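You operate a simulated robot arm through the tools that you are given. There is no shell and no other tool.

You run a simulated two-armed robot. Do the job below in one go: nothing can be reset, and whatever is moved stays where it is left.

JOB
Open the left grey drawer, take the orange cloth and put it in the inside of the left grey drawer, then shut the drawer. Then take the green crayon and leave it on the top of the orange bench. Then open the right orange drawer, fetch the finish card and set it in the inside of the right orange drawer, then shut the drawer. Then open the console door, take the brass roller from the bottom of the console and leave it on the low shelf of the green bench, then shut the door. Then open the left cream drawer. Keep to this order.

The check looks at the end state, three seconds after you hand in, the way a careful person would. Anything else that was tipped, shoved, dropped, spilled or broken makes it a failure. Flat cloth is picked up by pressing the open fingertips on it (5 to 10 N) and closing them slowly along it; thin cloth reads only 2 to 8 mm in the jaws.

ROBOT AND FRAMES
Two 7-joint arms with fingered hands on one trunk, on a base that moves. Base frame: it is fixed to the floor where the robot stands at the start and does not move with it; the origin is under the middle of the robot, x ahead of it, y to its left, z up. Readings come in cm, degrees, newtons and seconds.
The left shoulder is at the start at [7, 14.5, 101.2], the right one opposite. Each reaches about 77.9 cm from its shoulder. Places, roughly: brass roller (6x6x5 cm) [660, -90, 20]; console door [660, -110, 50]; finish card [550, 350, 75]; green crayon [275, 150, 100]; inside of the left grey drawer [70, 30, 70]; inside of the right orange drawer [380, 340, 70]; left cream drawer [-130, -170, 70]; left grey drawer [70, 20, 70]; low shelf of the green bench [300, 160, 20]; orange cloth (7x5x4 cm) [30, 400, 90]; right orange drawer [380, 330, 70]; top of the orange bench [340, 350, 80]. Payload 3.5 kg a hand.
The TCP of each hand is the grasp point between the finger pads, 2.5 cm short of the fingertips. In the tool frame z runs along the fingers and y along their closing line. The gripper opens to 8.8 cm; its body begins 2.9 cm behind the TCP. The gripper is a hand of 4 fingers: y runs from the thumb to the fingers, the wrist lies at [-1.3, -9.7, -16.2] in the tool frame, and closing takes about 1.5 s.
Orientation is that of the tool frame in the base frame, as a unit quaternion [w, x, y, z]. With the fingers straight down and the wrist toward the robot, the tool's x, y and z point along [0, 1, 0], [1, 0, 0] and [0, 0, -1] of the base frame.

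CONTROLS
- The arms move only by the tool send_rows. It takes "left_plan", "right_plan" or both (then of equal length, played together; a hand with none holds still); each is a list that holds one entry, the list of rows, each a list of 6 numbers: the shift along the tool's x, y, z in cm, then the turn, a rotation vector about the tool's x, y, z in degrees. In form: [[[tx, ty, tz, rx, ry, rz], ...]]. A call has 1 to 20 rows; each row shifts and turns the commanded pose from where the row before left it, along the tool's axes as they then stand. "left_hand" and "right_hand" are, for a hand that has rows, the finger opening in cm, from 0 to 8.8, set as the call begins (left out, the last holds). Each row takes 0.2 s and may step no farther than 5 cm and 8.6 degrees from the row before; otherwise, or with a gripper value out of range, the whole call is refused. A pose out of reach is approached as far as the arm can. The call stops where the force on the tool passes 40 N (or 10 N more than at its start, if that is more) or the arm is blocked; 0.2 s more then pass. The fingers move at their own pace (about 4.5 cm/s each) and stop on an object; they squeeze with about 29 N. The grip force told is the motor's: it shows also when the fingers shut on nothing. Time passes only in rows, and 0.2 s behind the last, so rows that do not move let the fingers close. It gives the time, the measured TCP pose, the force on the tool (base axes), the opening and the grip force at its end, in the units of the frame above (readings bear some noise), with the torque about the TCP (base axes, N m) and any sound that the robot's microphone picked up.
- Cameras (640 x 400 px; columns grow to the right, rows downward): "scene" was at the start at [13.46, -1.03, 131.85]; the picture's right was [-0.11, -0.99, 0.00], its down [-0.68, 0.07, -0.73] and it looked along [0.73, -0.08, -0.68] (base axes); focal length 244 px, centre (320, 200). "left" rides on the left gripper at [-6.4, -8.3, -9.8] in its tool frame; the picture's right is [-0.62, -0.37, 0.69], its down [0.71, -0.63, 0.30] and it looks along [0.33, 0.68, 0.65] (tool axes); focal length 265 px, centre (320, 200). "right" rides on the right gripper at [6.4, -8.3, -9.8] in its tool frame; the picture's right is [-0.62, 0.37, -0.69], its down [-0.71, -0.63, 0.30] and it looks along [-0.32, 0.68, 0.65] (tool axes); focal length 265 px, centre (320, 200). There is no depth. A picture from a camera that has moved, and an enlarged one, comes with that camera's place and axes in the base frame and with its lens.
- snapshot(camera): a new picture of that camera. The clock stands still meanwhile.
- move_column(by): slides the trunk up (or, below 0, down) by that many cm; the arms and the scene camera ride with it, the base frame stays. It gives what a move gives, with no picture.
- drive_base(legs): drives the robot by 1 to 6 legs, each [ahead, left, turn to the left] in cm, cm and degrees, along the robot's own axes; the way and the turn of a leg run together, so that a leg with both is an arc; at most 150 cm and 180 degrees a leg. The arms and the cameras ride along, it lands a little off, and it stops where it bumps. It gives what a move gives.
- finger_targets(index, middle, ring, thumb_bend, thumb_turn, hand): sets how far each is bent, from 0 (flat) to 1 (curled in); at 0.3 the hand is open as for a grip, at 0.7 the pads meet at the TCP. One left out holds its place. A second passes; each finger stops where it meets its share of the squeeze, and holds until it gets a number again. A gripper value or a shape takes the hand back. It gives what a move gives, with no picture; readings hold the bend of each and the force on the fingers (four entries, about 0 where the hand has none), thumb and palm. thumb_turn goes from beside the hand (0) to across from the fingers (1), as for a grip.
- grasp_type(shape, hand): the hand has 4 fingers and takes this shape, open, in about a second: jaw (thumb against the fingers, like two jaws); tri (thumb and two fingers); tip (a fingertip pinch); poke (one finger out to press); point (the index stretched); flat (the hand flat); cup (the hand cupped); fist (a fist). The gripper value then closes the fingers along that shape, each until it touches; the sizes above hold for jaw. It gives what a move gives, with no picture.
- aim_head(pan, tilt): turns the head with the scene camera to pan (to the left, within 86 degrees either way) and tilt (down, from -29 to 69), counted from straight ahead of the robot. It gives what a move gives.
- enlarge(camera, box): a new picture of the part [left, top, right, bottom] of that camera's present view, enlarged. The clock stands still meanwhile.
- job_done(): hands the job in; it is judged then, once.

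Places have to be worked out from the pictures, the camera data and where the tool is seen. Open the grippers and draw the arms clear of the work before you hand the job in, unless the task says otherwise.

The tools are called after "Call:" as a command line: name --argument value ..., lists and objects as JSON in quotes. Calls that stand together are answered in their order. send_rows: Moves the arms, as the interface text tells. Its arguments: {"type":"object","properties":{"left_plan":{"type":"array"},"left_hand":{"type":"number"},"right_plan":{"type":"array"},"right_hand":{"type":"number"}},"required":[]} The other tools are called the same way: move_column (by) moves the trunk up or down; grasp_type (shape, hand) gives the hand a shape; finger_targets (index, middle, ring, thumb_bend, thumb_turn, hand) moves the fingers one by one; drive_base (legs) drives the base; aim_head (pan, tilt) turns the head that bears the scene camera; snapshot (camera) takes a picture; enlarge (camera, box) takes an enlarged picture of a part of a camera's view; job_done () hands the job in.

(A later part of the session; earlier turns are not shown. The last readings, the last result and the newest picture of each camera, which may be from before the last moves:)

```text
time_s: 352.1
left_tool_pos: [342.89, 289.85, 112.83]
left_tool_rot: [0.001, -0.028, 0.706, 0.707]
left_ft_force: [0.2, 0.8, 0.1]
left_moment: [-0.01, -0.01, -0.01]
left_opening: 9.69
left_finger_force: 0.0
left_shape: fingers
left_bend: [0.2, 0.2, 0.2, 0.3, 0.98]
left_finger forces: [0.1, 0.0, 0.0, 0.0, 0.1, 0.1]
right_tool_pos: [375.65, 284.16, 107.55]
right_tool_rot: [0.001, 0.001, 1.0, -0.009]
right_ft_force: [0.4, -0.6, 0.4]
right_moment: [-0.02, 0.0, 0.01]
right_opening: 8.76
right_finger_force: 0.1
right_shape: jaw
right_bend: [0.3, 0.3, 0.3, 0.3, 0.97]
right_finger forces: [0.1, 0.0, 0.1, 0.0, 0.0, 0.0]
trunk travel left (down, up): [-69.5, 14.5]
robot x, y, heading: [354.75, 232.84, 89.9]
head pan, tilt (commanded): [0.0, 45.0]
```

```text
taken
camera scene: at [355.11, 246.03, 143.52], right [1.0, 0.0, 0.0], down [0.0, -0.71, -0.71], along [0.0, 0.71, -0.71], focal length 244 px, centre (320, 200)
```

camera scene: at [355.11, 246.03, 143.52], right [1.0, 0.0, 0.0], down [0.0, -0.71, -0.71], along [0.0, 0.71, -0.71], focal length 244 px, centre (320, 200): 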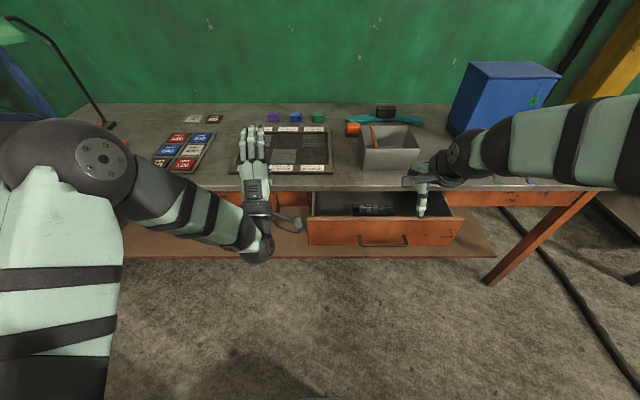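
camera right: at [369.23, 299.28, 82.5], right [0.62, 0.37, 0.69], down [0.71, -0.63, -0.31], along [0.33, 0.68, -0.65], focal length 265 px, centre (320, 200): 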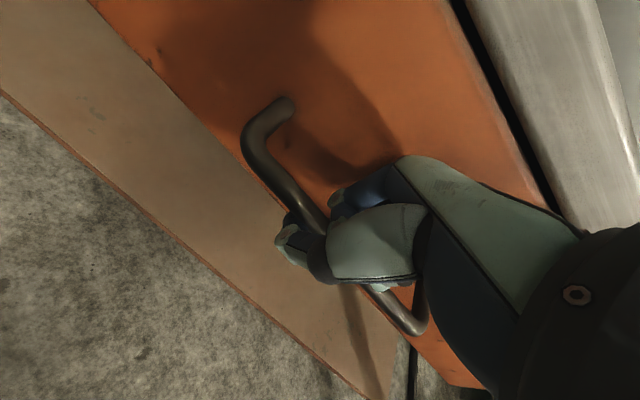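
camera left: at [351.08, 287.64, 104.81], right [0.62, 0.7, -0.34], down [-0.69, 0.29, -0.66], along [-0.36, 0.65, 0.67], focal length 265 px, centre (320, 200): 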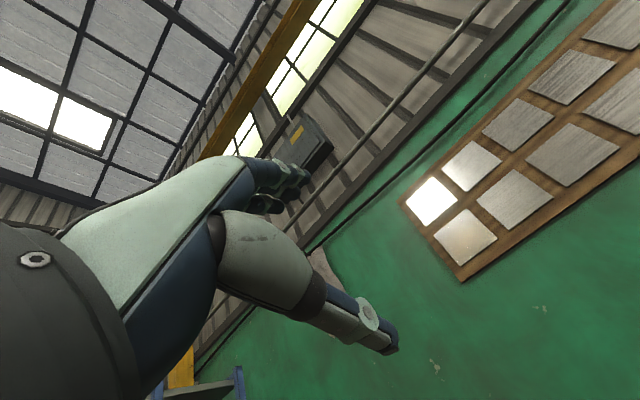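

The fist caught the handle on the way out and pulled the drawer open again ~14 cm. I'll re-close it by pushing on the bare panel right of the handle (x≈394), where nothing can hook.

Call:
grasp_type --hand "right" --shape "fist"

Call:
send_rows --right_plan '[[[-3.8, -2, 0, 0, 0, 0], [-3.8, -2, 0, 0, 0, 0], [-3.8, -2, 0, 0, 0, 0], [-3.8, -2, 0, 0, 0, 0], [-3.4, -2, 0, 0, 0, 0], [0, 0, 4.5, 0, 0, 0], [0, 0, 4.5, 0, 0, 0], [0, 0, 4.5, 0, 0, 0], [0, 0, 4.5, 0, 0, 0], [0, 0, 4.5, 0, 0, 0], [0, 0, 4.5, 0, 0, 0], [0, 0, 4.5, 0, 0, 0]]]'

Call:
snapshot --camera "scene"

Call:
snapshot --camera "right"

```text
time_s: 353.0
left_tool_pos: [342.84, 289.77, 112.89]
left_tool_rot: [0.002, -0.027, 0.706, 0.708]
left_ft_force: [-0.8, 0.3, -0.1]
left_moment: [0.01, -0.01, -0.03]
left_opening: 9.73
left_finger_force: 0.1
left_shape: fingers
left_bend: [0.2, 0.2, 0.2, 0.3, 0.98]
left_finger forces: [0.0, 0.1, 0.1, 0.1, 0.0, 0.1]
right_tool_pos: [375.64, 284.06, 107.49]
right_tool_rot: [0.0, 0.0, 1.0, -0.01]
right_ft_force: [0.4, -0.8, 0.8]
right_moment: [-0.01, 0.0, 0.01]
right_opening: 0.0
right_finger_force: 0.1
right_shape: fist
right_bend: [1.0, 1.0, 1.0, 0.86, 0.85]
right_finger forces: [0.0, 0.0, 0.0, 0.0, 0.1, 0.1]
trunk travel left (down, up): [-69.5, 14.5]
robot x, y, heading: [355.01, 233.1, 89.6]
head pan, tilt (commanded): [0.0, 45.0]
```

```text
time_s: 355.6
left_tool_pos: [342.93, 289.87, 112.82]
left_tool_rot: [0.0, -0.026, 0.706, 0.707]
left_ft_force: [-1.0, -0.6, -0.4]
left_moment: [-0.03, -0.02, 0.0]
left_opening: 9.71
left_finger_force: 0.0
left_shape: fingers
left_bend: [0.2, 0.2, 0.2, 0.3, 0.98]
left_finger forces: [0.1, 0.0, 0.0, 0.0, 0.0, 0.0]
right_tool_pos: [394.18, 273.6, 76.04]
right_tool_rot: [-0.001, 0.001, 1.0, -0.009]
right_ft_force: [0.1, 0.5, 0.3]
right_moment: [0.02, -0.01, 0.0]
right_opening: 0.0
right_finger_force: 0.1
right_shape: fist
right_bend: [1.0, 1.0, 1.0, 0.86, 0.85]
right_finger forces: [0.0, 0.1, 0.0, 0.0, 0.1, 0.0]
trunk travel left (down, up): [-69.5, 14.5]
robot x, y, heading: [354.76, 233.33, 89.8]
head pan, tilt (commanded): [0.0, 45.0]
```

```text
taken
camera scene: at [355.24, 246.04, 143.53], right [1.0, 0.0, 0.0], down [0.0, -0.71, -0.71], along [0.0, 0.71, -0.71], focal length 244 px, centre (320, 200)
```

scene: 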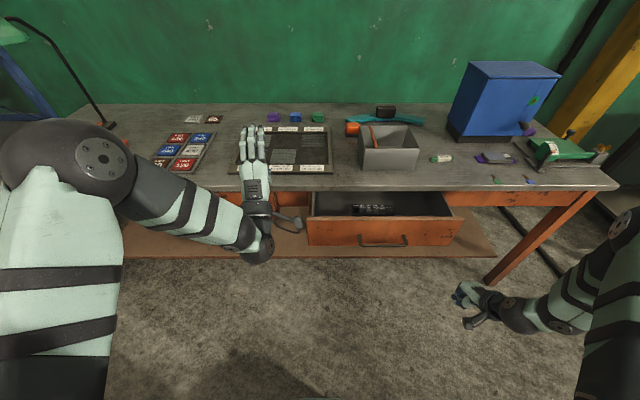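

```text
taken
camera right: at [387.6, 265.54, 86.08], right [0.62, 0.38, 0.69], down [0.71, -0.64, -0.29], along [0.33, 0.67, -0.67], focal length 265 px, centre (320, 200)
```

right: 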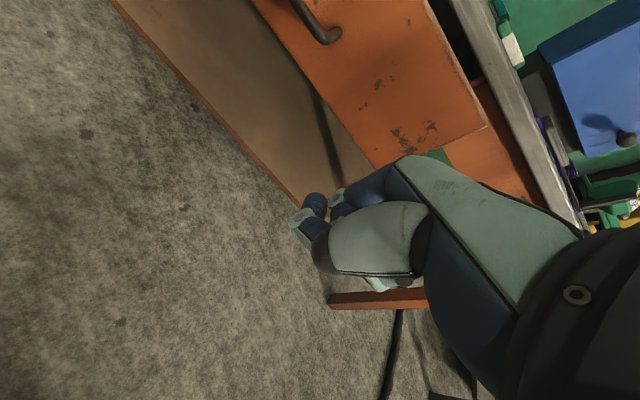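

The fist is lined up with the bare panel between handle and drawer edge. I drive ahead and push it shut with the arm.

Call:
drive_base --legs '[[12, 0, 0]]'

Call:
send_rows --right_plan '[[[0, 1.5, 1, 0, 0, 0], [0, 1.5, 0, 0, 0, 0], [0, 1.5, 0, 0, 0, 0], [0, 1.5, 0, 0, 0, 0], [0, 1.5, 0, 0, 0, 0], [0, 1.5, 0, 0, 0, 0], [0, 1.5, 0, 0, 0, 0], [0, 1.5, 0, 0, 0, 0], [0, 1.5, 0, 0, 0, 0], [0, 1.5, 0, 0, 0, 0]]]'

Call:
snapshot --camera "scene"

Call:
snapshot --camera "right"

```text
time_s: 356.8
left_tool_pos: [342.88, 301.62, 113.04]
left_tool_rot: [0.002, -0.027, 0.706, 0.708]
left_ft_force: [-0.7, -0.2, -0.1]
left_moment: [0.01, -0.03, 0.0]
left_opening: 9.66
left_finger_force: 0.0
left_shape: fingers
left_bend: [0.2, 0.2, 0.2, 0.3, 0.98]
left_finger forces: [0.0, 0.0, 0.0, 0.0, 0.1, 0.0]
right_tool_pos: [394.17, 285.39, 76.21]
right_tool_rot: [0.0, 0.001, 1.0, -0.009]
right_ft_force: [-0.2, -0.1, -0.2]
right_moment: [-0.03, -0.01, 0.03]
right_opening: 0.01
right_finger_force: 0.0
right_shape: fist
right_bend: [1.0, 1.0, 1.0, 0.86, 0.85]
right_finger forces: [0.1, 0.0, 0.0, 0.1, 0.0, 0.1]
trunk travel left (down, up): [-69.5, 14.5]
robot x, y, heading: [355.18, 245.11, 89.8]
head pan, tilt (commanded): [0.0, 45.0]
```

```text
time_s: 359.0
left_tool_pos: [342.96, 301.78, 112.93]
left_tool_rot: [0.0, -0.027, 0.706, 0.707]
left_ft_force: [0.1, -0.5, 0.0]
left_moment: [-0.02, -0.05, -0.02]
left_opening: 9.72
left_finger_force: 0.1
left_shape: fingers
left_bend: [0.2, 0.2, 0.2, 0.3, 0.98]
left_finger forces: [0.0, 0.0, 0.1, 0.1, 0.0, 0.0]
right_tool_pos: [394.11, 300.47, 74.97]
right_tool_rot: [-0.002, 0.0, 1.0, -0.009]
right_ft_force: [0.3, -2.1, 0.5]
right_moment: [0.07, -0.02, -0.04]
right_opening: 0.02
right_finger_force: 0.0
right_shape: fist
right_bend: [1.0, 1.0, 1.0, 0.86, 0.85]
right_finger forces: [0.0, 1.3, 0.0, 0.0, 0.1, 0.1]
trunk travel left (down, up): [-69.5, 14.5]
robot x, y, heading: [355.18, 244.9, 89.7]
head pan, tilt (commanded): [0.0, 45.0]
```

```text
taken
camera scene: at [355.18, 257.96, 143.53], right [1.0, 0.0, 0.0], down [0.0, -0.71, -0.71], along [0.0, 0.71, -0.71], focal length 244 px, centre (320, 200)
```

scene: 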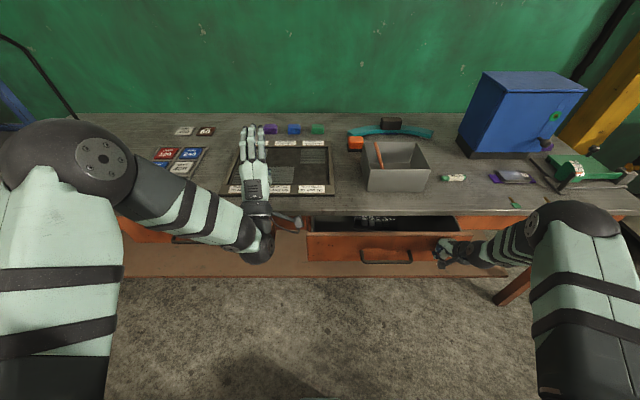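

```text
taken
camera right: at [387.56, 292.44, 84.94], right [0.62, 0.38, 0.69], down [0.71, -0.64, -0.29], along [0.32, 0.67, -0.67], focal length 265 px, centre (320, 200)
```

right: 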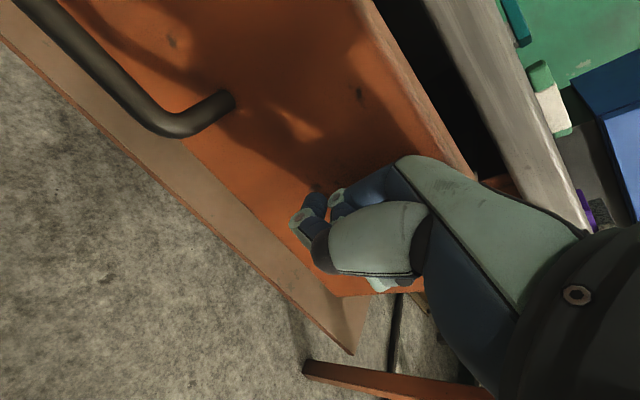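

Good contact on the bare panel. I push on until it seats.

Call:
send_rows --right_plan '[[[0, 1.3, 0, 0, 0, 0], [0, 1.3, 0, 0, 0, 0], [0, 1.3, 0, 0, 0, 0], [0, 1.2, 0, 0, 0, 0], [0, 1, 0, 0, 0, 0], [0, 0.8, 0, 0, 0, 0], [0, 0.6, 0, 0, 0, 0], [0, 0.6, 0, 0, 0, 0], [0, 0.6, 0, 0, 0, 0], [0, 0.6, 0, 0, 0, 0], [0, 0.6, 0, 0, 0, 0]]]'

Call:
enlarge --camera "scene" --box '[290, 180, 450, 280]'

```text
time_s: 361.2
left_tool_pos: [343.06, 301.46, 113.15]
left_tool_rot: [0.002, -0.026, 0.705, 0.709]
left_ft_force: [0.0, 0.5, 0.1]
left_moment: [0.01, -0.03, 0.03]
left_opening: 9.71
left_finger_force: 0.0
left_shape: fingers
left_bend: [0.2, 0.2, 0.2, 0.3, 0.98]
left_finger forces: [0.1, 0.1, 0.1, 0.0, 0.0, 0.0]
right_tool_pos: [394.45, 308.36, 74.15]
right_tool_rot: [-0.001, 0.004, 1.0, -0.022]
right_ft_force: [-5.0, -26.8, 8.0]
right_moment: [1.63, -0.27, -0.08]
right_opening: 0.02
right_finger_force: 0.0
right_shape: fist
right_bend: [1.0, 1.0, 1.0, 0.86, 0.85]
right_finger forces: [0.0, 26.7, 0.0, 0.0, 0.0, 0.0]
trunk travel left (down, up): [-69.5, 14.5]
robot x, y, heading: [355.0, 244.82, 89.6]
head pan, tilt (commanded): [0.0, 45.0]
stopped in row 11 (right hand): the force on the tool passed its limit at 46 N (the readings are from after the stop); the commanded pose is now the measured one
```

```text
4.00 times, centred on (370, 230) of scene
camera zoom: at [355.11, 257.51, 143.58], right [1.0, -0.01, 0.0], down [-0.01, -0.71, -0.71], along [0.01, 0.71, -0.71], focal length 974 px, centre (120, 80)
```

zoom: 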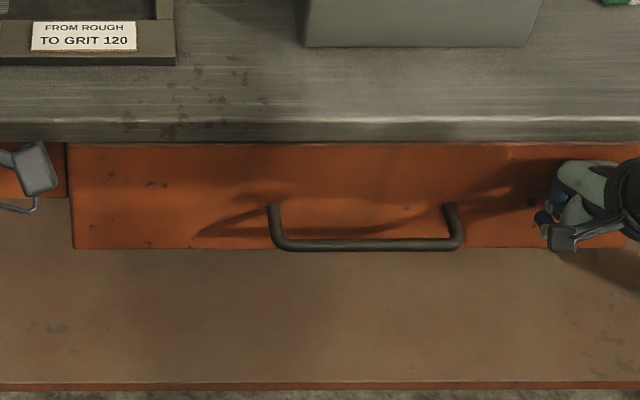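

Seated (46 N). I withdraw straight back and verify it stays shut.

Call:
send_rows --right_plan '[[[0, -1.5, 0, 0, 0, 0], [0, -3, 0, 0, 0, 0], [0, -4, 0, 0, 0, 0], [0, -4, 0, 0, 0, 0], [0, -4, 0, 0, 0, 0]]]'

Call:
drive_base --legs '[[-12, 0, 0]]'

Call:
snapshot --camera "scene"

```text
time_s: 362.4
left_tool_pos: [343.05, 301.62, 112.93]
left_tool_rot: [0.002, -0.025, 0.706, 0.708]
left_ft_force: [0.1, 0.4, -1.0]
left_moment: [0.0, -0.03, -0.01]
left_opening: 9.7
left_finger_force: 0.0
left_shape: fingers
left_bend: [0.2, 0.2, 0.2, 0.3, 0.98]
left_finger forces: [0.0, 0.1, 0.0, 0.0, 0.0, 0.1]
right_tool_pos: [393.9, 292.4, 75.05]
right_tool_rot: [-0.001, 0.002, 1.0, -0.017]
right_ft_force: [0.7, 0.6, 0.4]
right_moment: [0.02, 0.02, -0.02]
right_opening: 0.0
right_finger_force: 0.0
right_shape: fist
right_bend: [1.0, 1.0, 1.0, 0.86, 0.85]
right_finger forces: [0.0, 0.0, 0.0, 0.0, 0.0, 0.1]
trunk travel left (down, up): [-69.5, 14.5]
robot x, y, heading: [355.08, 244.73, 89.5]
head pan, tilt (commanded): [0.0, 45.0]
```

```text
time_s: 363.7
left_tool_pos: [342.67, 289.77, 112.77]
left_tool_rot: [0.001, -0.026, 0.706, 0.707]
left_ft_force: [0.1, -0.2, 0.3]
left_moment: [0.01, 0.02, -0.04]
left_opening: 9.71
left_finger_force: 0.2
left_shape: fingers
left_bend: [0.2, 0.2, 0.2, 0.3, 0.98]
left_finger forces: [0.0, 0.1, 0.1, 0.1, 0.0, 0.0]
right_tool_pos: [393.93, 280.59, 74.97]
right_tool_rot: [0.0, 0.001, 1.0, -0.019]
right_ft_force: [0.2, -0.2, 0.3]
right_moment: [-0.02, 0.02, 0.01]
right_opening: 0.0
right_finger_force: 0.1
right_shape: fist
right_bend: [1.0, 1.0, 1.0, 0.86, 0.85]
right_finger forces: [0.1, 0.0, 0.0, 0.0, 0.0, 0.0]
trunk travel left (down, up): [-69.5, 14.5]
robot x, y, heading: [354.62, 232.4, 89.9]
head pan, tilt (commanded): [0.0, 45.0]
```

```text
taken
camera scene: at [355.1, 245.89, 143.52], right [1.0, 0.0, 0.0], down [0.0, -0.71, -0.71], along [0.0, 0.71, -0.71], focal length 244 px, centre (320, 200)
```

scene: 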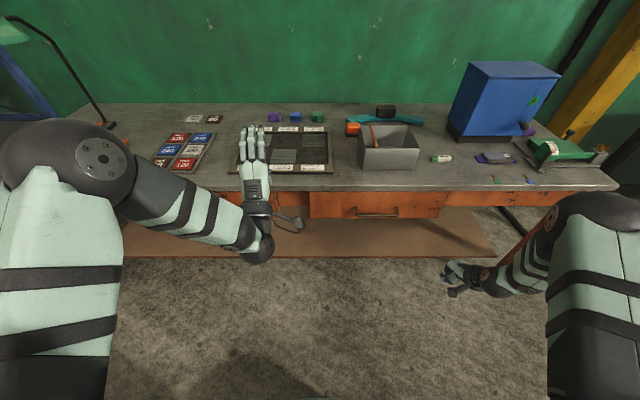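

The orange drawer is shut and the crayon still lies on top. I lift and tuck the right hand, then travel back through the gap toward the console.

Call:
send_rows --right_plan '[[[2, 0, -4.5, 0, 0, 0], [2, 0, -4.5, 0, 0, 0], [2, 0, -4.5, 0, 0, 0], [2, 0, -4.5, 0, 0, 0], [2, 0, -4.5, 0, 0, 0], [2, 0, -4.5, 0, 0, 0], [2, 0, -4.5, 0, 0, 0]]]'

Call:
grasp_type --hand "right" --shape "jaw"

Call:
drive_base --legs '[[0, -86, 0], [-110, 0, 0], [-110, 0, 0]]'

Call:
aim_head --pan -70 --tilt 15

Call:
snapshot --camera "scene"

```text
time_s: 365.3
left_tool_pos: [342.64, 289.47, 112.99]
left_tool_rot: [0.002, -0.027, 0.706, 0.708]
left_ft_force: [-0.6, 0.8, 0.4]
left_moment: [0.04, -0.01, 0.02]
left_opening: 9.67
left_finger_force: 0.0
left_shape: fingers
left_bend: [0.2, 0.2, 0.2, 0.3, 0.98]
left_finger forces: [0.0, 0.1, 0.0, 0.1, 0.0, 0.1]
right_tool_pos: [379.73, 281.38, 106.93]
right_tool_rot: [0.0, 0.002, 1.0, -0.019]
right_ft_force: [-0.1, 0.5, 0.7]
right_moment: [0.0, 0.0, -0.01]
right_opening: 0.0
right_finger_force: 0.0
right_shape: fist
right_bend: [1.0, 1.0, 1.0, 0.86, 0.85]
right_finger forces: [0.0, 0.0, 0.1, 0.1, 0.0, 0.0]
trunk travel left (down, up): [-69.5, 14.5]
robot x, y, heading: [354.47, 232.98, 89.8]
head pan, tilt (commanded): [0.0, 45.0]
```

```text
time_s: 366.2
left_tool_pos: [342.91, 289.62, 112.87]
left_tool_rot: [-0.001, -0.027, 0.706, 0.708]
left_ft_force: [0.3, 1.1, -0.1]
left_moment: [-0.02, 0.02, 0.04]
left_opening: 9.73
left_finger_force: 0.1
left_shape: fingers
left_bend: [0.2, 0.2, 0.2, 0.3, 0.98]
left_finger forces: [0.0, 0.0, 0.0, 0.0, 0.0, 0.1]
right_tool_pos: [379.98, 281.77, 106.56]
right_tool_rot: [-0.001, 0.001, 1.0, -0.019]
right_ft_force: [-0.6, 0.3, -1.0]
right_moment: [0.0, -0.02, 0.0]
right_opening: 8.74
right_finger_force: 0.0
right_shape: jaw
right_bend: [0.3, 0.3, 0.3, 0.3, 0.97]
right_finger forces: [0.0, 0.0, 0.1, 0.0, 0.0, 0.1]
trunk travel left (down, up): [-69.5, 14.5]
robot x, y, heading: [354.67, 233.08, 89.6]
head pan, tilt (commanded): [0.0, 45.0]
```

```text
time_s: 381.6
left_tool_pos: [427.2, 62.67, 112.9]
left_tool_rot: [0.005, -0.021, 0.706, 0.708]
left_ft_force: [-0.6, -0.1, -0.6]
left_moment: [-0.01, 0.02, 0.0]
left_opening: 9.69
left_finger_force: 0.1
left_shape: fingers
left_bend: [0.2, 0.2, 0.2, 0.3, 0.98]
left_finger forces: [0.0, 0.0, 0.1, 0.0, 0.0, 0.0]
right_tool_pos: [464.24, 54.25, 106.6]
right_tool_rot: [-0.001, 0.007, 1.0, -0.018]
right_ft_force: [0.0, -0.8, 0.3]
right_moment: [-0.01, -0.02, 0.0]
right_opening: 8.78
right_finger_force: 0.1
right_shape: jaw
right_bend: [0.3, 0.3, 0.3, 0.3, 0.97]
right_finger forces: [0.0, 0.1, 0.0, 0.0, 0.0, 0.1]
trunk travel left (down, up): [-69.5, 14.5]
robot x, y, heading: [438.52, 5.66, 88.7]
head pan, tilt (commanded): [0.0, 45.0]
```

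```text
time_s: 383.0
left_tool_pos: [427.23, 62.71, 112.85]
left_tool_rot: [0.006, -0.021, 0.706, 0.708]
left_ft_force: [0.1, 0.2, -0.2]
left_moment: [-0.01, 0.03, -0.01]
left_opening: 9.7
left_finger_force: 0.1
left_shape: fingers
left_bend: [0.2, 0.2, 0.2, 0.3, 0.98]
left_finger forces: [0.0, 0.0, 0.0, 0.1, 0.0, 0.0]
right_tool_pos: [464.14, 54.16, 106.57]
right_tool_rot: [0.0, 0.008, 1.0, -0.018]
right_ft_force: [-0.4, 0.5, -0.1]
right_moment: [-0.02, -0.01, -0.03]
right_opening: 8.77
right_finger_force: 0.1
right_shape: jaw
right_bend: [0.3, 0.3, 0.3, 0.3, 0.97]
right_finger forces: [0.0, 0.0, 0.0, 0.0, 0.1, 0.1]
trunk travel left (down, up): [-69.5, 14.5]
robot x, y, heading: [438.31, 5.26, 88.9]
head pan, tilt (commanded): [-70.0, 15.0]
```

```text
taken
camera scene: at [447.49, 13.57, 148.22], right [0.33, -0.95, 0.0], down [-0.25, -0.08, -0.97], along [0.91, 0.31, -0.26], focal length 244 px, centre (320, 200)
```

scene: 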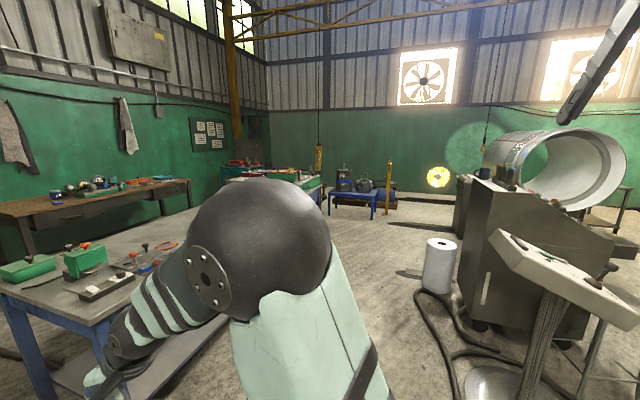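

The console looks to be the grey cabinet at right with a vertical handle. I zoom in.

Call:
enlarge --camera "scene" --box '[400, 150, 640, 300]'

Call:
enlarge --camera "scene" --box '[400, 220, 640, 370]'

```text
2.67 times, centred on (520, 225) of scene
camera zoom: at [447.49, 13.57, 148.22], right [0.33, -0.95, 0.0], down [-0.25, -0.08, -0.97], along [0.91, 0.31, -0.26], focal length 649 px, centre (-213, 133)
```

zoom: 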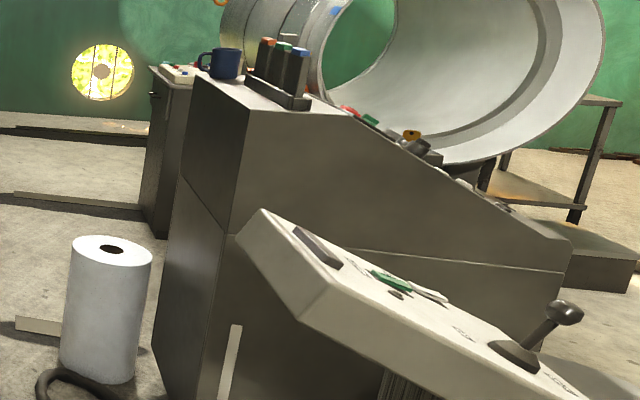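

```text
2.67 times, centred on (520, 295) of scene
camera zoom: at [447.49, 13.57, 148.22], right [0.33, -0.95, 0.0], down [-0.25, -0.08, -0.97], along [0.91, 0.31, -0.26], focal length 649 px, centre (-213, -53)
```

zoom: 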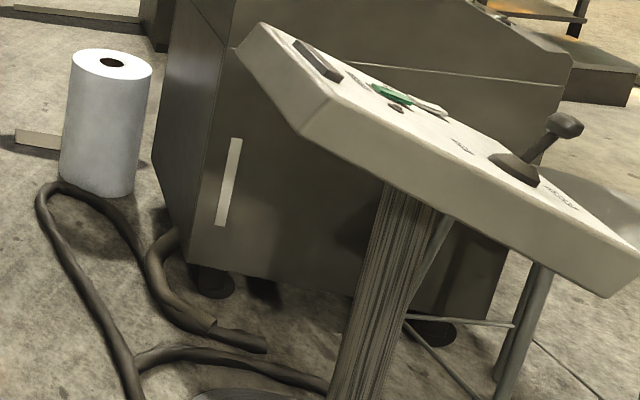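

The console is a cabinet whose door faces −x (face at x≈640, y −47…−125), handle near [640, −53, 36]; a pedestal panel stands in front-left. I turn toward it and move closer to inspect.

Call:
drive_base --legs '[[0, 0, -88.5], [60, 0, 0]]'

Call:
aim_head --pan -30 --tilt 30

Call:
snapshot --camera "scene"

```text
time_s: 390.2
left_tool_pos: [556.45, 17.27, 112.92]
left_tool_rot: [0.501, 0.481, 0.517, 0.5]
left_ft_force: [-0.2, -0.3, -0.5]
left_moment: [0.03, 0.03, -0.02]
left_opening: 9.73
left_finger_force: 0.0
left_shape: fingers
left_bend: [0.2, 0.2, 0.2, 0.3, 0.98]
left_finger forces: [0.1, 0.0, 0.1, 0.0, 0.0, 0.0]
right_tool_pos: [548.5, -19.71, 106.7]
right_tool_rot: [-0.014, 0.708, 0.706, -0.013]
right_ft_force: [-0.2, -0.4, -0.6]
right_moment: [0.0, -0.01, 0.0]
right_opening: 8.77
right_finger_force: 0.0
right_shape: jaw
right_bend: [0.3, 0.3, 0.3, 0.3, 0.97]
right_finger forces: [0.0, 0.0, 0.0, 0.0, 0.1, 0.0]
trunk travel left (down, up): [-69.5, 14.5]
robot x, y, heading: [499.68, 5.41, -0.1]
head pan, tilt (commanded): [-70.0, 15.0]
```

```text
time_s: 391.3
left_tool_pos: [556.48, 17.26, 112.82]
left_tool_rot: [0.501, 0.481, 0.518, 0.5]
left_ft_force: [-0.5, 0.3, -0.1]
left_moment: [0.01, 0.0, 0.0]
left_opening: 9.71
left_finger_force: 0.1
left_shape: fingers
left_bend: [0.2, 0.2, 0.2, 0.3, 0.98]
left_finger forces: [0.0, 0.0, 0.0, 0.0, 0.0, 0.0]
right_tool_pos: [548.51, -19.81, 106.64]
right_tool_rot: [-0.014, 0.708, 0.706, -0.013]
right_ft_force: [0.2, 0.0, -0.3]
right_moment: [0.0, -0.01, -0.01]
right_opening: 8.75
right_finger_force: 0.0
right_shape: jaw
right_bend: [0.3, 0.3, 0.3, 0.3, 0.97]
right_finger forces: [0.0, 0.0, 0.0, 0.1, 0.1, 0.1]
trunk travel left (down, up): [-69.5, 14.5]
robot x, y, heading: [500.07, 5.1, -0.3]
head pan, tilt (commanded): [-30.0, 30.0]
```

```text
taken
camera scene: at [512.66, 0.54, 145.81], right [-0.51, -0.86, 0.0], down [-0.43, 0.25, -0.87], along [0.75, -0.44, -0.5], focal length 244 px, centre (320, 200)
```

scene: 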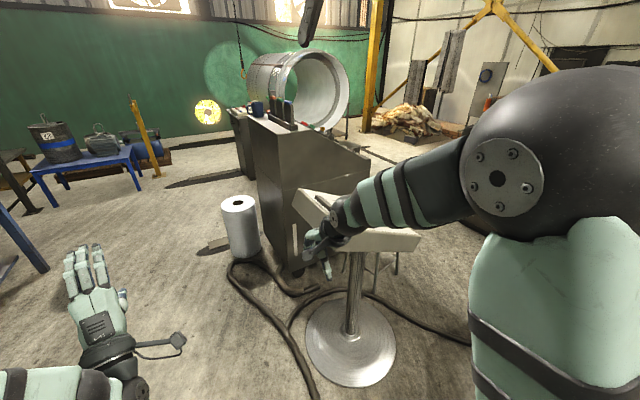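

The pedestal has a wide round base near [576, −57]. I look to the right to see the floor in front of the console before choosing where to stand.

Call:
aim_head --pan -65 --tilt 30

Call:
snapshot --camera "scene"

Call:
snapshot --camera "right"

```text
time_s: 392.3
left_tool_pos: [556.52, 17.23, 113.02]
left_tool_rot: [0.501, 0.481, 0.517, 0.5]
left_ft_force: [0.3, 0.2, 0.6]
left_moment: [0.02, -0.03, 0.01]
left_opening: 9.7
left_finger_force: 0.1
left_shape: fingers
left_bend: [0.2, 0.2, 0.2, 0.3, 0.98]
left_finger forces: [0.0, 0.1, 0.1, 0.0, 0.1, 0.1]
right_tool_pos: [548.62, -19.8, 106.61]
right_tool_rot: [-0.014, 0.708, 0.706, -0.012]
right_ft_force: [0.3, 0.3, 0.4]
right_moment: [-0.01, -0.03, 0.01]
right_opening: 8.75
right_finger_force: 0.1
right_shape: jaw
right_bend: [0.3, 0.3, 0.3, 0.3, 0.97]
right_finger forces: [0.1, 0.1, 0.0, 0.0, 0.0, 0.0]
trunk travel left (down, up): [-69.5, 14.5]
robot x, y, heading: [499.34, 5.56, -0.4]
head pan, tilt (commanded): [-65.0, 30.0]
```

```text
taken
camera scene: at [508.66, -3.1, 145.8], right [-0.91, -0.42, 0.0], down [-0.21, 0.45, -0.87], along [0.36, -0.79, -0.5], focal length 244 px, centre (320, 200)
```

scene: 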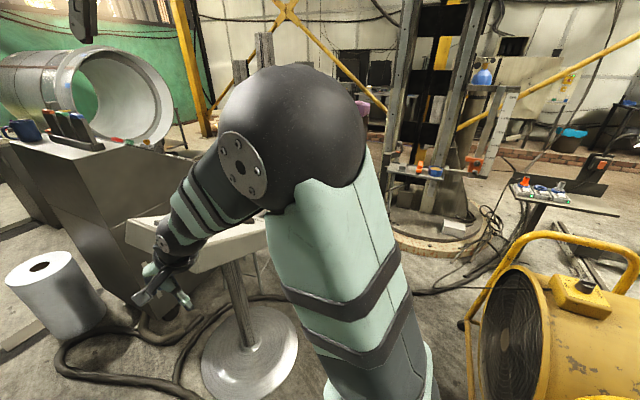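

```text
taken
camera right: at [540.48, -13.3, 116.79], right [0.39, -0.62, 0.68], down [-0.64, -0.71, -0.28], along [0.66, -0.33, -0.68], focal length 265 px, centre (320, 200)
```

right: 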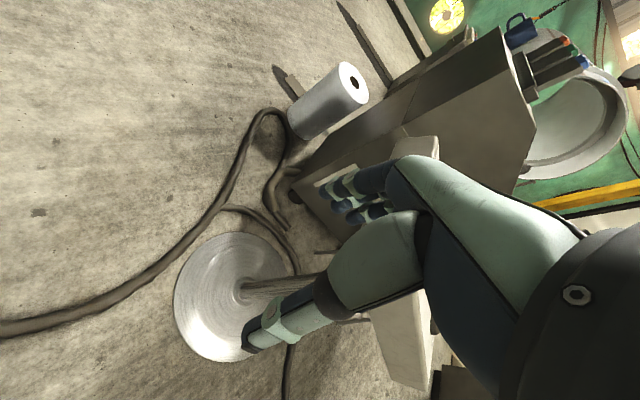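

The fan is at lower right and the pedestal base in front; a lane at x≈510 between them looks free. I raise the trunk to lift both hands clear and strafe down that lane.

Call:
move_column --by 14

Call:
drive_base --legs '[[8, 0, 0], [0, -60, 0]]'

Call:
aim_head --pan -15 --tilt 35

Call:
snapshot --camera "scene"

```text
time_s: 393.9
left_tool_pos: [556.6, 17.12, 126.92]
left_tool_rot: [0.501, 0.481, 0.518, 0.5]
left_ft_force: [0.2, -0.4, 0.4]
left_moment: [-0.01, -0.01, -0.02]
left_opening: 9.71
left_finger_force: 0.1
left_shape: fingers
left_bend: [0.2, 0.2, 0.2, 0.3, 0.98]
left_finger forces: [0.1, 0.1, 0.0, 0.1, 0.0, 0.1]
right_tool_pos: [548.58, -19.79, 120.6]
right_tool_rot: [-0.013, 0.708, 0.706, -0.012]
right_ft_force: [0.1, -1.0, -0.1]
right_moment: [-0.01, -0.02, 0.01]
right_opening: 8.74
right_finger_force: 0.0
right_shape: jaw
right_bend: [0.3, 0.3, 0.3, 0.3, 0.97]
right_finger forces: [0.0, 0.0, 0.0, 0.0, 0.0, 0.0]
trunk travel left (down, up): [-83.5, 0.5]
robot x, y, heading: [499.77, 5.05, -0.2]
head pan, tilt (commanded): [-65.0, 30.0]
```

```text
time_s: 398.0
left_tool_pos: [564.09, -43.59, 126.99]
left_tool_rot: [0.503, 0.482, 0.517, 0.498]
left_ft_force: [-0.3, 0.4, 0.6]
left_moment: [0.01, 0.0, 0.02]
left_opening: 9.73
left_finger_force: 0.1
left_shape: fingers
left_bend: [0.2, 0.2, 0.2, 0.3, 0.98]
left_finger forces: [0.0, 0.0, 0.0, 0.0, 0.0, 0.1]
right_tool_pos: [556.1, -80.42, 120.61]
right_tool_rot: [-0.014, 0.709, 0.705, -0.012]
right_ft_force: [-0.5, 0.1, 0.0]
right_moment: [0.03, -0.02, -0.01]
right_opening: 8.77
right_finger_force: 0.2
right_shape: jaw
right_bend: [0.3, 0.3, 0.3, 0.3, 0.97]
right_finger forces: [0.0, 0.0, 0.0, 0.1, 0.1, 0.0]
trunk travel left (down, up): [-83.5, 0.5]
robot x, y, heading: [507.09, -55.83, -0.6]
head pan, tilt (commanded): [-65.0, 30.0]
```

```text
time_s: 399.2
left_tool_pos: [564.1, -43.57, 126.89]
left_tool_rot: [0.502, 0.481, 0.517, 0.499]
left_ft_force: [-0.2, -0.1, -0.4]
left_moment: [0.0, 0.01, 0.02]
left_opening: 9.73
left_finger_force: 0.0
left_shape: fingers
left_bend: [0.2, 0.2, 0.2, 0.3, 0.98]
left_finger forces: [0.0, 0.0, 0.0, 0.2, 0.1, 0.0]
right_tool_pos: [556.11, -80.54, 120.58]
right_tool_rot: [-0.014, 0.709, 0.705, -0.013]
right_ft_force: [-0.6, 0.2, 0.2]
right_moment: [-0.02, 0.0, -0.05]
right_opening: 8.78
right_finger_force: 0.0
right_shape: jaw
right_bend: [0.3, 0.3, 0.3, 0.3, 0.97]
right_finger forces: [0.1, 0.0, 0.1, 0.1, 0.0, 0.1]
trunk travel left (down, up): [-83.5, 0.5]
robot x, y, heading: [506.89, -55.51, -0.5]
head pan, tilt (commanded): [-15.0, 35.0]
```

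```text
taken
camera scene: at [520.91, -58.02, 159.02], right [-0.27, -0.96, 0.0], down [-0.55, 0.15, -0.82], along [0.79, -0.22, -0.57], focal length 244 px, centre (320, 200)
```

scene: 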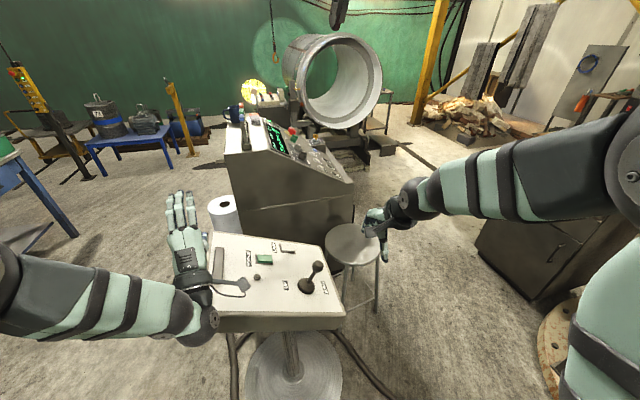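

A stool stands near the console front too. I zoom in to read the door's outline, handle and hinge side.

Call:
enlarge --camera "scene" --box '[200, 100, 400, 225]'

Call:
enlarge --camera "scene" --box '[200, 180, 440, 330]'

```text
3.20 times, centred on (300, 162) of scene
camera zoom: at [520.91, -58.02, 159.02], right [-0.27, -0.96, 0.0], down [-0.55, 0.15, -0.82], along [0.79, -0.22, -0.57], focal length 779 px, centre (384, 320)
```

zoom: 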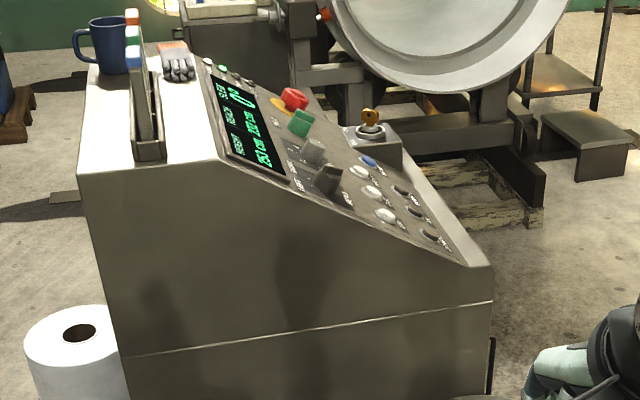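

```text
2.67 times, centred on (320, 255) of scene
camera zoom: at [520.91, -58.02, 159.02], right [-0.27, -0.96, 0.0], down [-0.55, 0.15, -0.82], along [0.79, -0.22, -0.57], focal length 649 px, centre (320, 53)
```

zoom: 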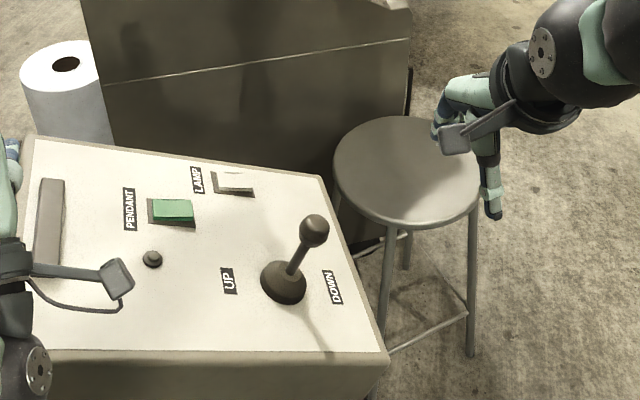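

The console's front (with the door) actually faces −y: its sloped panel faces that way, and a dark handle shows at its near-left edge. I route around the stool to the −y side: first to a midpoint, then look.

Call:
drive_base --legs '[[33, -80, 0.5], [48, -28, 0]]'

Call:
aim_head --pan 20 --tilt 30

Call:
snapshot --camera "scene"

Call:
aim_head --pan -30 --tilt 30

Call:
snapshot --camera "scene"

```text
time_s: 406.6
left_tool_pos: [644.42, -152.42, 127.01]
left_tool_rot: [0.5, 0.478, 0.52, 0.502]
left_ft_force: [-0.8, -0.3, -0.2]
left_moment: [0.01, -0.03, -0.03]
left_opening: 9.72
left_finger_force: 0.0
left_shape: fingers
left_bend: [0.2, 0.2, 0.2, 0.3, 0.98]
left_finger forces: [0.0, 0.0, 0.0, 0.0, 0.0, 0.1]
right_tool_pos: [636.77, -189.52, 120.85]
right_tool_rot: [-0.013, 0.705, 0.709, -0.012]
right_ft_force: [0.0, 0.1, 0.6]
right_moment: [0.0, -0.03, 0.0]
right_opening: 8.77
right_finger_force: 0.1
right_shape: jaw
right_bend: [0.3, 0.3, 0.3, 0.3, 0.97]
right_finger forces: [0.1, 0.0, 0.0, 0.0, 0.0, 0.0]
trunk travel left (down, up): [-83.5, 0.5]
robot x, y, heading: [587.46, -164.72, 0.4]
head pan, tilt (commanded): [-15.0, 35.0]
```

```text
time_s: 407.7
left_tool_pos: [644.42, -152.49, 126.9]
left_tool_rot: [0.499, 0.479, 0.52, 0.502]
left_ft_force: [-0.1, -0.4, 0.9]
left_moment: [0.03, 0.0, 0.02]
left_opening: 9.72
left_finger_force: 0.0
left_shape: fingers
left_bend: [0.2, 0.2, 0.2, 0.3, 0.98]
left_finger forces: [0.1, 0.1, 0.0, 0.1, 0.0, 0.1]
right_tool_pos: [636.86, -189.57, 120.7]
right_tool_rot: [-0.014, 0.705, 0.709, -0.011]
right_ft_force: [-0.4, -0.1, -0.1]
right_moment: [-0.03, 0.0, 0.02]
right_opening: 8.78
right_finger_force: 0.0
right_shape: jaw
right_bend: [0.3, 0.3, 0.3, 0.3, 0.97]
right_finger forces: [0.0, 0.0, 0.0, 0.0, 0.0, 0.0]
trunk travel left (down, up): [-83.5, 0.5]
robot x, y, heading: [587.84, -164.89, -0.1]
head pan, tilt (commanded): [20.0, 30.0]
```

```text
taken
camera scene: at [601.45, -161.99, 159.8], right [0.34, -0.94, 0.0], down [-0.47, -0.17, -0.87], along [0.81, 0.3, -0.5], focal length 244 px, centre (320, 200)
```

scene: 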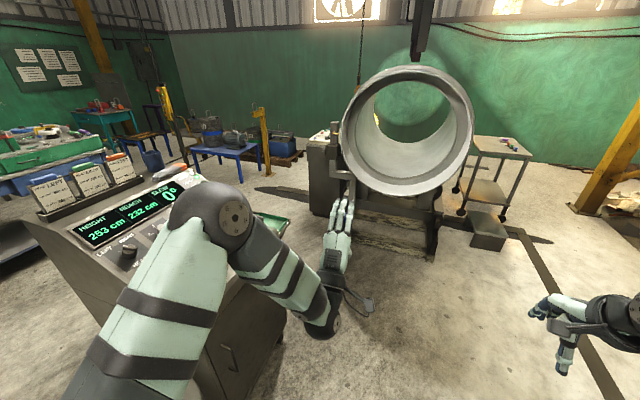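

```text
time_s: 408.8
left_tool_pos: [644.41, -152.52, 126.95]
left_tool_rot: [0.499, 0.478, 0.52, 0.502]
left_ft_force: [-0.3, 0.1, 0.5]
left_moment: [0.01, -0.03, 0.02]
left_opening: 9.72
left_finger_force: 0.1
left_shape: fingers
left_bend: [0.2, 0.2, 0.2, 0.3, 0.98]
left_finger forces: [0.0, 0.0, 0.0, 0.0, 0.0, 0.0]
right_tool_pos: [636.92, -189.69, 120.6]
right_tool_rot: [-0.014, 0.706, 0.708, -0.013]
right_ft_force: [0.2, -0.7, 0.2]
right_moment: [0.01, 0.04, -0.02]
right_opening: 8.76
right_finger_force: 0.1
right_shape: jaw
right_bend: [0.3, 0.3, 0.3, 0.3, 0.97]
right_finger forces: [0.0, 0.0, 0.1, 0.1, 0.0, 0.0]
trunk travel left (down, up): [-83.5, 0.5]
robot x, y, heading: [588.07, -164.9, 0.3]
head pan, tilt (commanded): [-30.0, 30.0]
```

```text
taken
camera scene: at [600.82, -169.59, 159.8], right [-0.5, -0.87, 0.0], down [-0.43, 0.25, -0.87], along [0.75, -0.43, -0.5], focal length 244 px, centre (320, 200)
```

scene: 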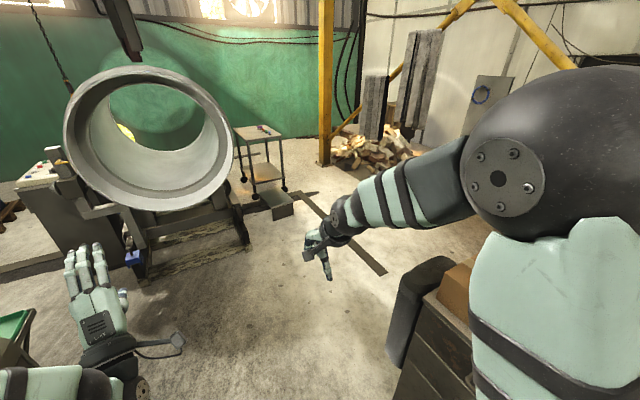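

The console's front face is at y≈−108 with the handle near [641, −107, 50]; hinge must be on its right (+x) side. I move to about (622, −182), turn to face it, and look.

Call:
drive_base --legs '[[35, -18, 0], [0, 0, 90]]'

Call:
aim_head --pan -10 --tilt 45

Call:
snapshot --camera "scene"

Call:
enlarge --camera "scene" --box '[240, 150, 480, 300]'

```text
time_s: 415.2
left_tool_pos: [609.97, -126.12, 127.03]
left_tool_rot: [-0.006, -0.033, 0.706, 0.708]
left_ft_force: [-0.1, -0.2, 0.4]
left_moment: [-0.01, -0.02, 0.0]
left_opening: 9.72
left_finger_force: 0.2
left_shape: fingers
left_bend: [0.2, 0.2, 0.2, 0.3, 0.98]
left_finger forces: [0.0, 0.1, 0.1, 0.1, 0.0, 0.0]
right_tool_pos: [647.22, -133.44, 120.69]
right_tool_rot: [-0.001, -0.009, 1.0, -0.019]
right_ft_force: [0.2, 0.5, 0.0]
right_moment: [0.01, 0.02, -0.04]
right_opening: 8.74
right_finger_force: 0.1
right_shape: jaw
right_bend: [0.3, 0.3, 0.3, 0.3, 0.97]
right_finger forces: [0.0, 0.0, 0.1, 0.0, 0.0, 0.1]
trunk travel left (down, up): [-83.5, 0.5]
robot x, y, heading: [623.54, -182.93, 90.8]
head pan, tilt (commanded): [-30.0, 30.0]
```

```text
time_s: 416.0
left_tool_pos: [609.98, -126.15, 126.85]
left_tool_rot: [-0.006, -0.033, 0.706, 0.708]
left_ft_force: [0.2, 0.1, -0.4]
left_moment: [0.01, 0.01, -0.01]
left_opening: 9.71
left_finger_force: 0.1
left_shape: fingers
left_bend: [0.2, 0.2, 0.2, 0.3, 0.98]
left_finger forces: [0.1, 0.1, 0.0, 0.0, 0.0, 0.0]
right_tool_pos: [647.19, -133.33, 120.58]
right_tool_rot: [0.0, -0.008, 1.0, -0.019]
right_ft_force: [0.2, 0.6, 0.7]
right_moment: [0.02, 0.0, 0.01]
right_opening: 8.79
right_finger_force: 0.1
right_shape: jaw
right_bend: [0.3, 0.3, 0.3, 0.3, 0.97]
right_finger forces: [0.1, 0.1, 0.0, 0.0, 0.0, 0.0]
trunk travel left (down, up): [-83.5, 0.5]
robot x, y, heading: [623.1, -182.81, 90.7]
head pan, tilt (commanded): [-10.0, 45.0]
```

```text
taken
camera scene: at [624.48, -169.87, 157.55], right [0.99, -0.16, 0.0], down [-0.11, -0.7, -0.71], along [0.11, 0.7, -0.71], focal length 244 px, centre (320, 200)
```

scene: 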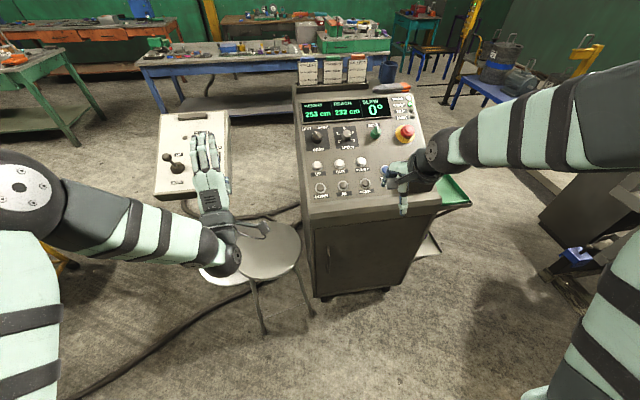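

```text
2.67 times, centred on (360, 225) of scene
camera zoom: at [624.48, -169.87, 157.55], right [0.99, -0.16, 0.0], down [-0.11, -0.7, -0.71], along [0.11, 0.7, -0.71], focal length 649 px, centre (213, 133)
```

zoom: 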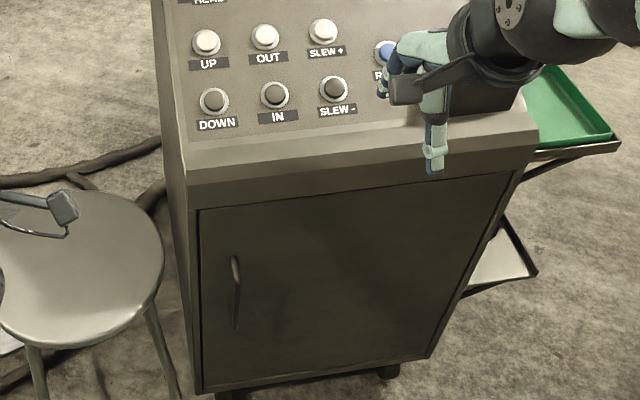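

Now it's clear: door x 633–688, z 8–76, hinge on the right, vertical bar handle near x≈639, z 42–65, y≈−109; a stool stands just left. I'll pull it with the right hand, first turning the fingers forward with the closing line horizontal (120° about the (1,1,1) tool axis).

Call:
send_rows --right_plan '[[[0, 0, 0, -4.62, -4.62, -4.62], [0, 0, 0, -4.62, -4.62, -4.62], [0, 0, 0, -4.62, -4.62, -4.62], [0, 0, 0, -4.62, -4.62, -4.62], [0, 0, 0, -4.62, -4.62, -4.62], [0, 0, 0, -4.62, -4.62, -4.62], [0, 0, 0, -4.62, -4.62, -4.62], [0, 0, 0, -4.62, -4.62, -4.62], [0, 0, 0, -4.62, -4.62, -4.62], [0, 0, 0, -4.62, -4.62, -4.62], [0, 0, 0, -4.62, -4.62, -4.62], [0, 0, 0, -4.62, -4.62, -4.62], [0, 0, 0, -4.62, -4.62, -4.62], [0, 0, 0, -4.62, -4.62, -4.62], [0, 0, 0, -4.62, -4.62, -4.62]]]'

Call:
snapshot --camera "scene"

Call:
snapshot --camera "right"

```text
time_s: 419.2
left_tool_pos: [609.63, -125.86, 126.65]
left_tool_rot: [-0.004, -0.034, 0.706, 0.707]
left_ft_force: [0.4, -0.8, 0.0]
left_moment: [0.04, -0.01, -0.04]
left_opening: 9.71
left_finger_force: 0.0
left_shape: fingers
left_bend: [0.2, 0.2, 0.2, 0.3, 0.98]
left_finger forces: [0.0, 0.0, 0.1, 0.1, 0.0, 0.0]
right_tool_pos: [646.91, -133.39, 122.21]
right_tool_rot: [-0.487, 0.515, -0.504, -0.493]
right_ft_force: [-0.4, 0.1, 0.0]
right_moment: [0.0, -0.04, 0.0]
right_opening: 8.77
right_finger_force: 0.1
right_shape: jaw
right_bend: [0.3, 0.3, 0.3, 0.3, 0.97]
right_finger forces: [0.0, 0.0, 0.0, 0.0, 0.0, 0.0]
right hand out of reach, approached as far as the arm can: row 15
trunk travel left (down, up): [-83.5, 0.5]
robot x, y, heading: [623.32, -182.8, 91.1]
head pan, tilt (commanded): [-10.0, 45.0]
```

```text
taken
camera scene: at [624.07, -169.56, 157.51], right [0.99, -0.16, 0.0], down [-0.11, -0.7, -0.71], along [0.11, 0.7, -0.71], focal length 244 px, centre (320, 200)
```

scene: 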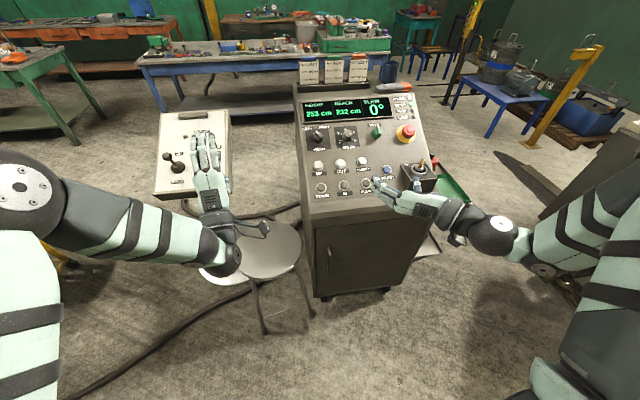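

```text
taken
camera right: at [655.31, -143.28, 116.17], right [-0.36, -0.67, 0.65], down [0.62, 0.34, 0.7], along [-0.7, 0.65, 0.3], focal length 265 px, centre (320, 200)
```

right: 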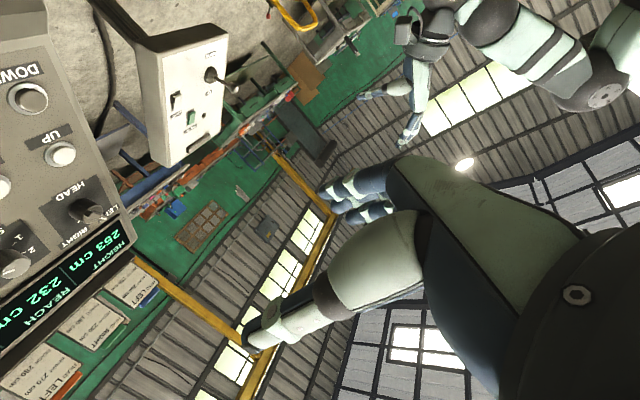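

The right hand now points at the door with a horizontal closing line. I lower the trunk 67 cm to bring it level with the handle.

Call:
move_column --by -67

Call:
snapshot --camera "scene"

Call:
snapshot --camera "right"

```text
refused: -67 is not a number from -40 to 40
```

```text
taken
camera scene: at [624.07, -169.56, 157.51], right [0.99, -0.16, 0.0], down [-0.11, -0.7, -0.71], along [0.11, 0.7, -0.71], focal length 244 px, centre (320, 200)
```

scene: 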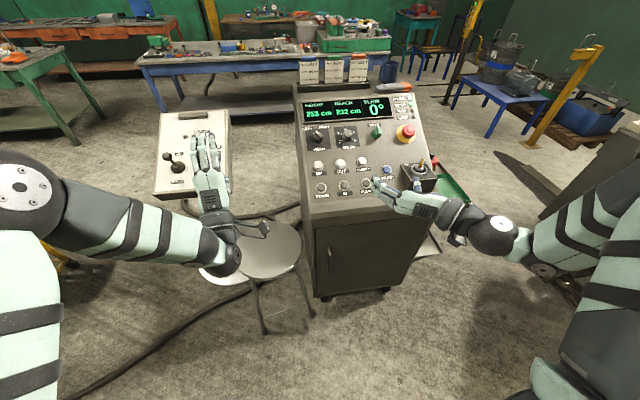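

```text
taken
camera right: at [655.31, -143.28, 116.17], right [-0.36, -0.67, 0.65], down [0.62, 0.34, 0.7], along [-0.7, 0.65, 0.3], focal length 265 px, centre (320, 200)
```

right: 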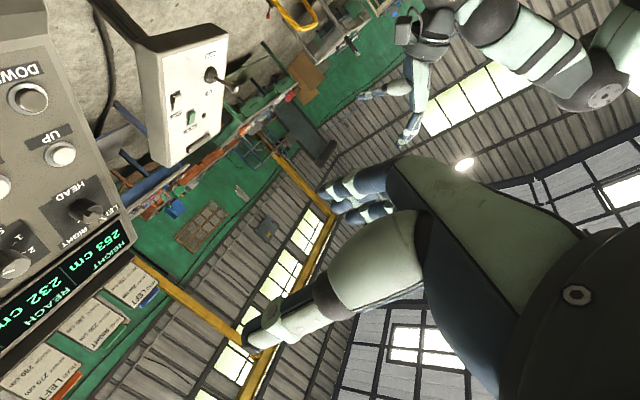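

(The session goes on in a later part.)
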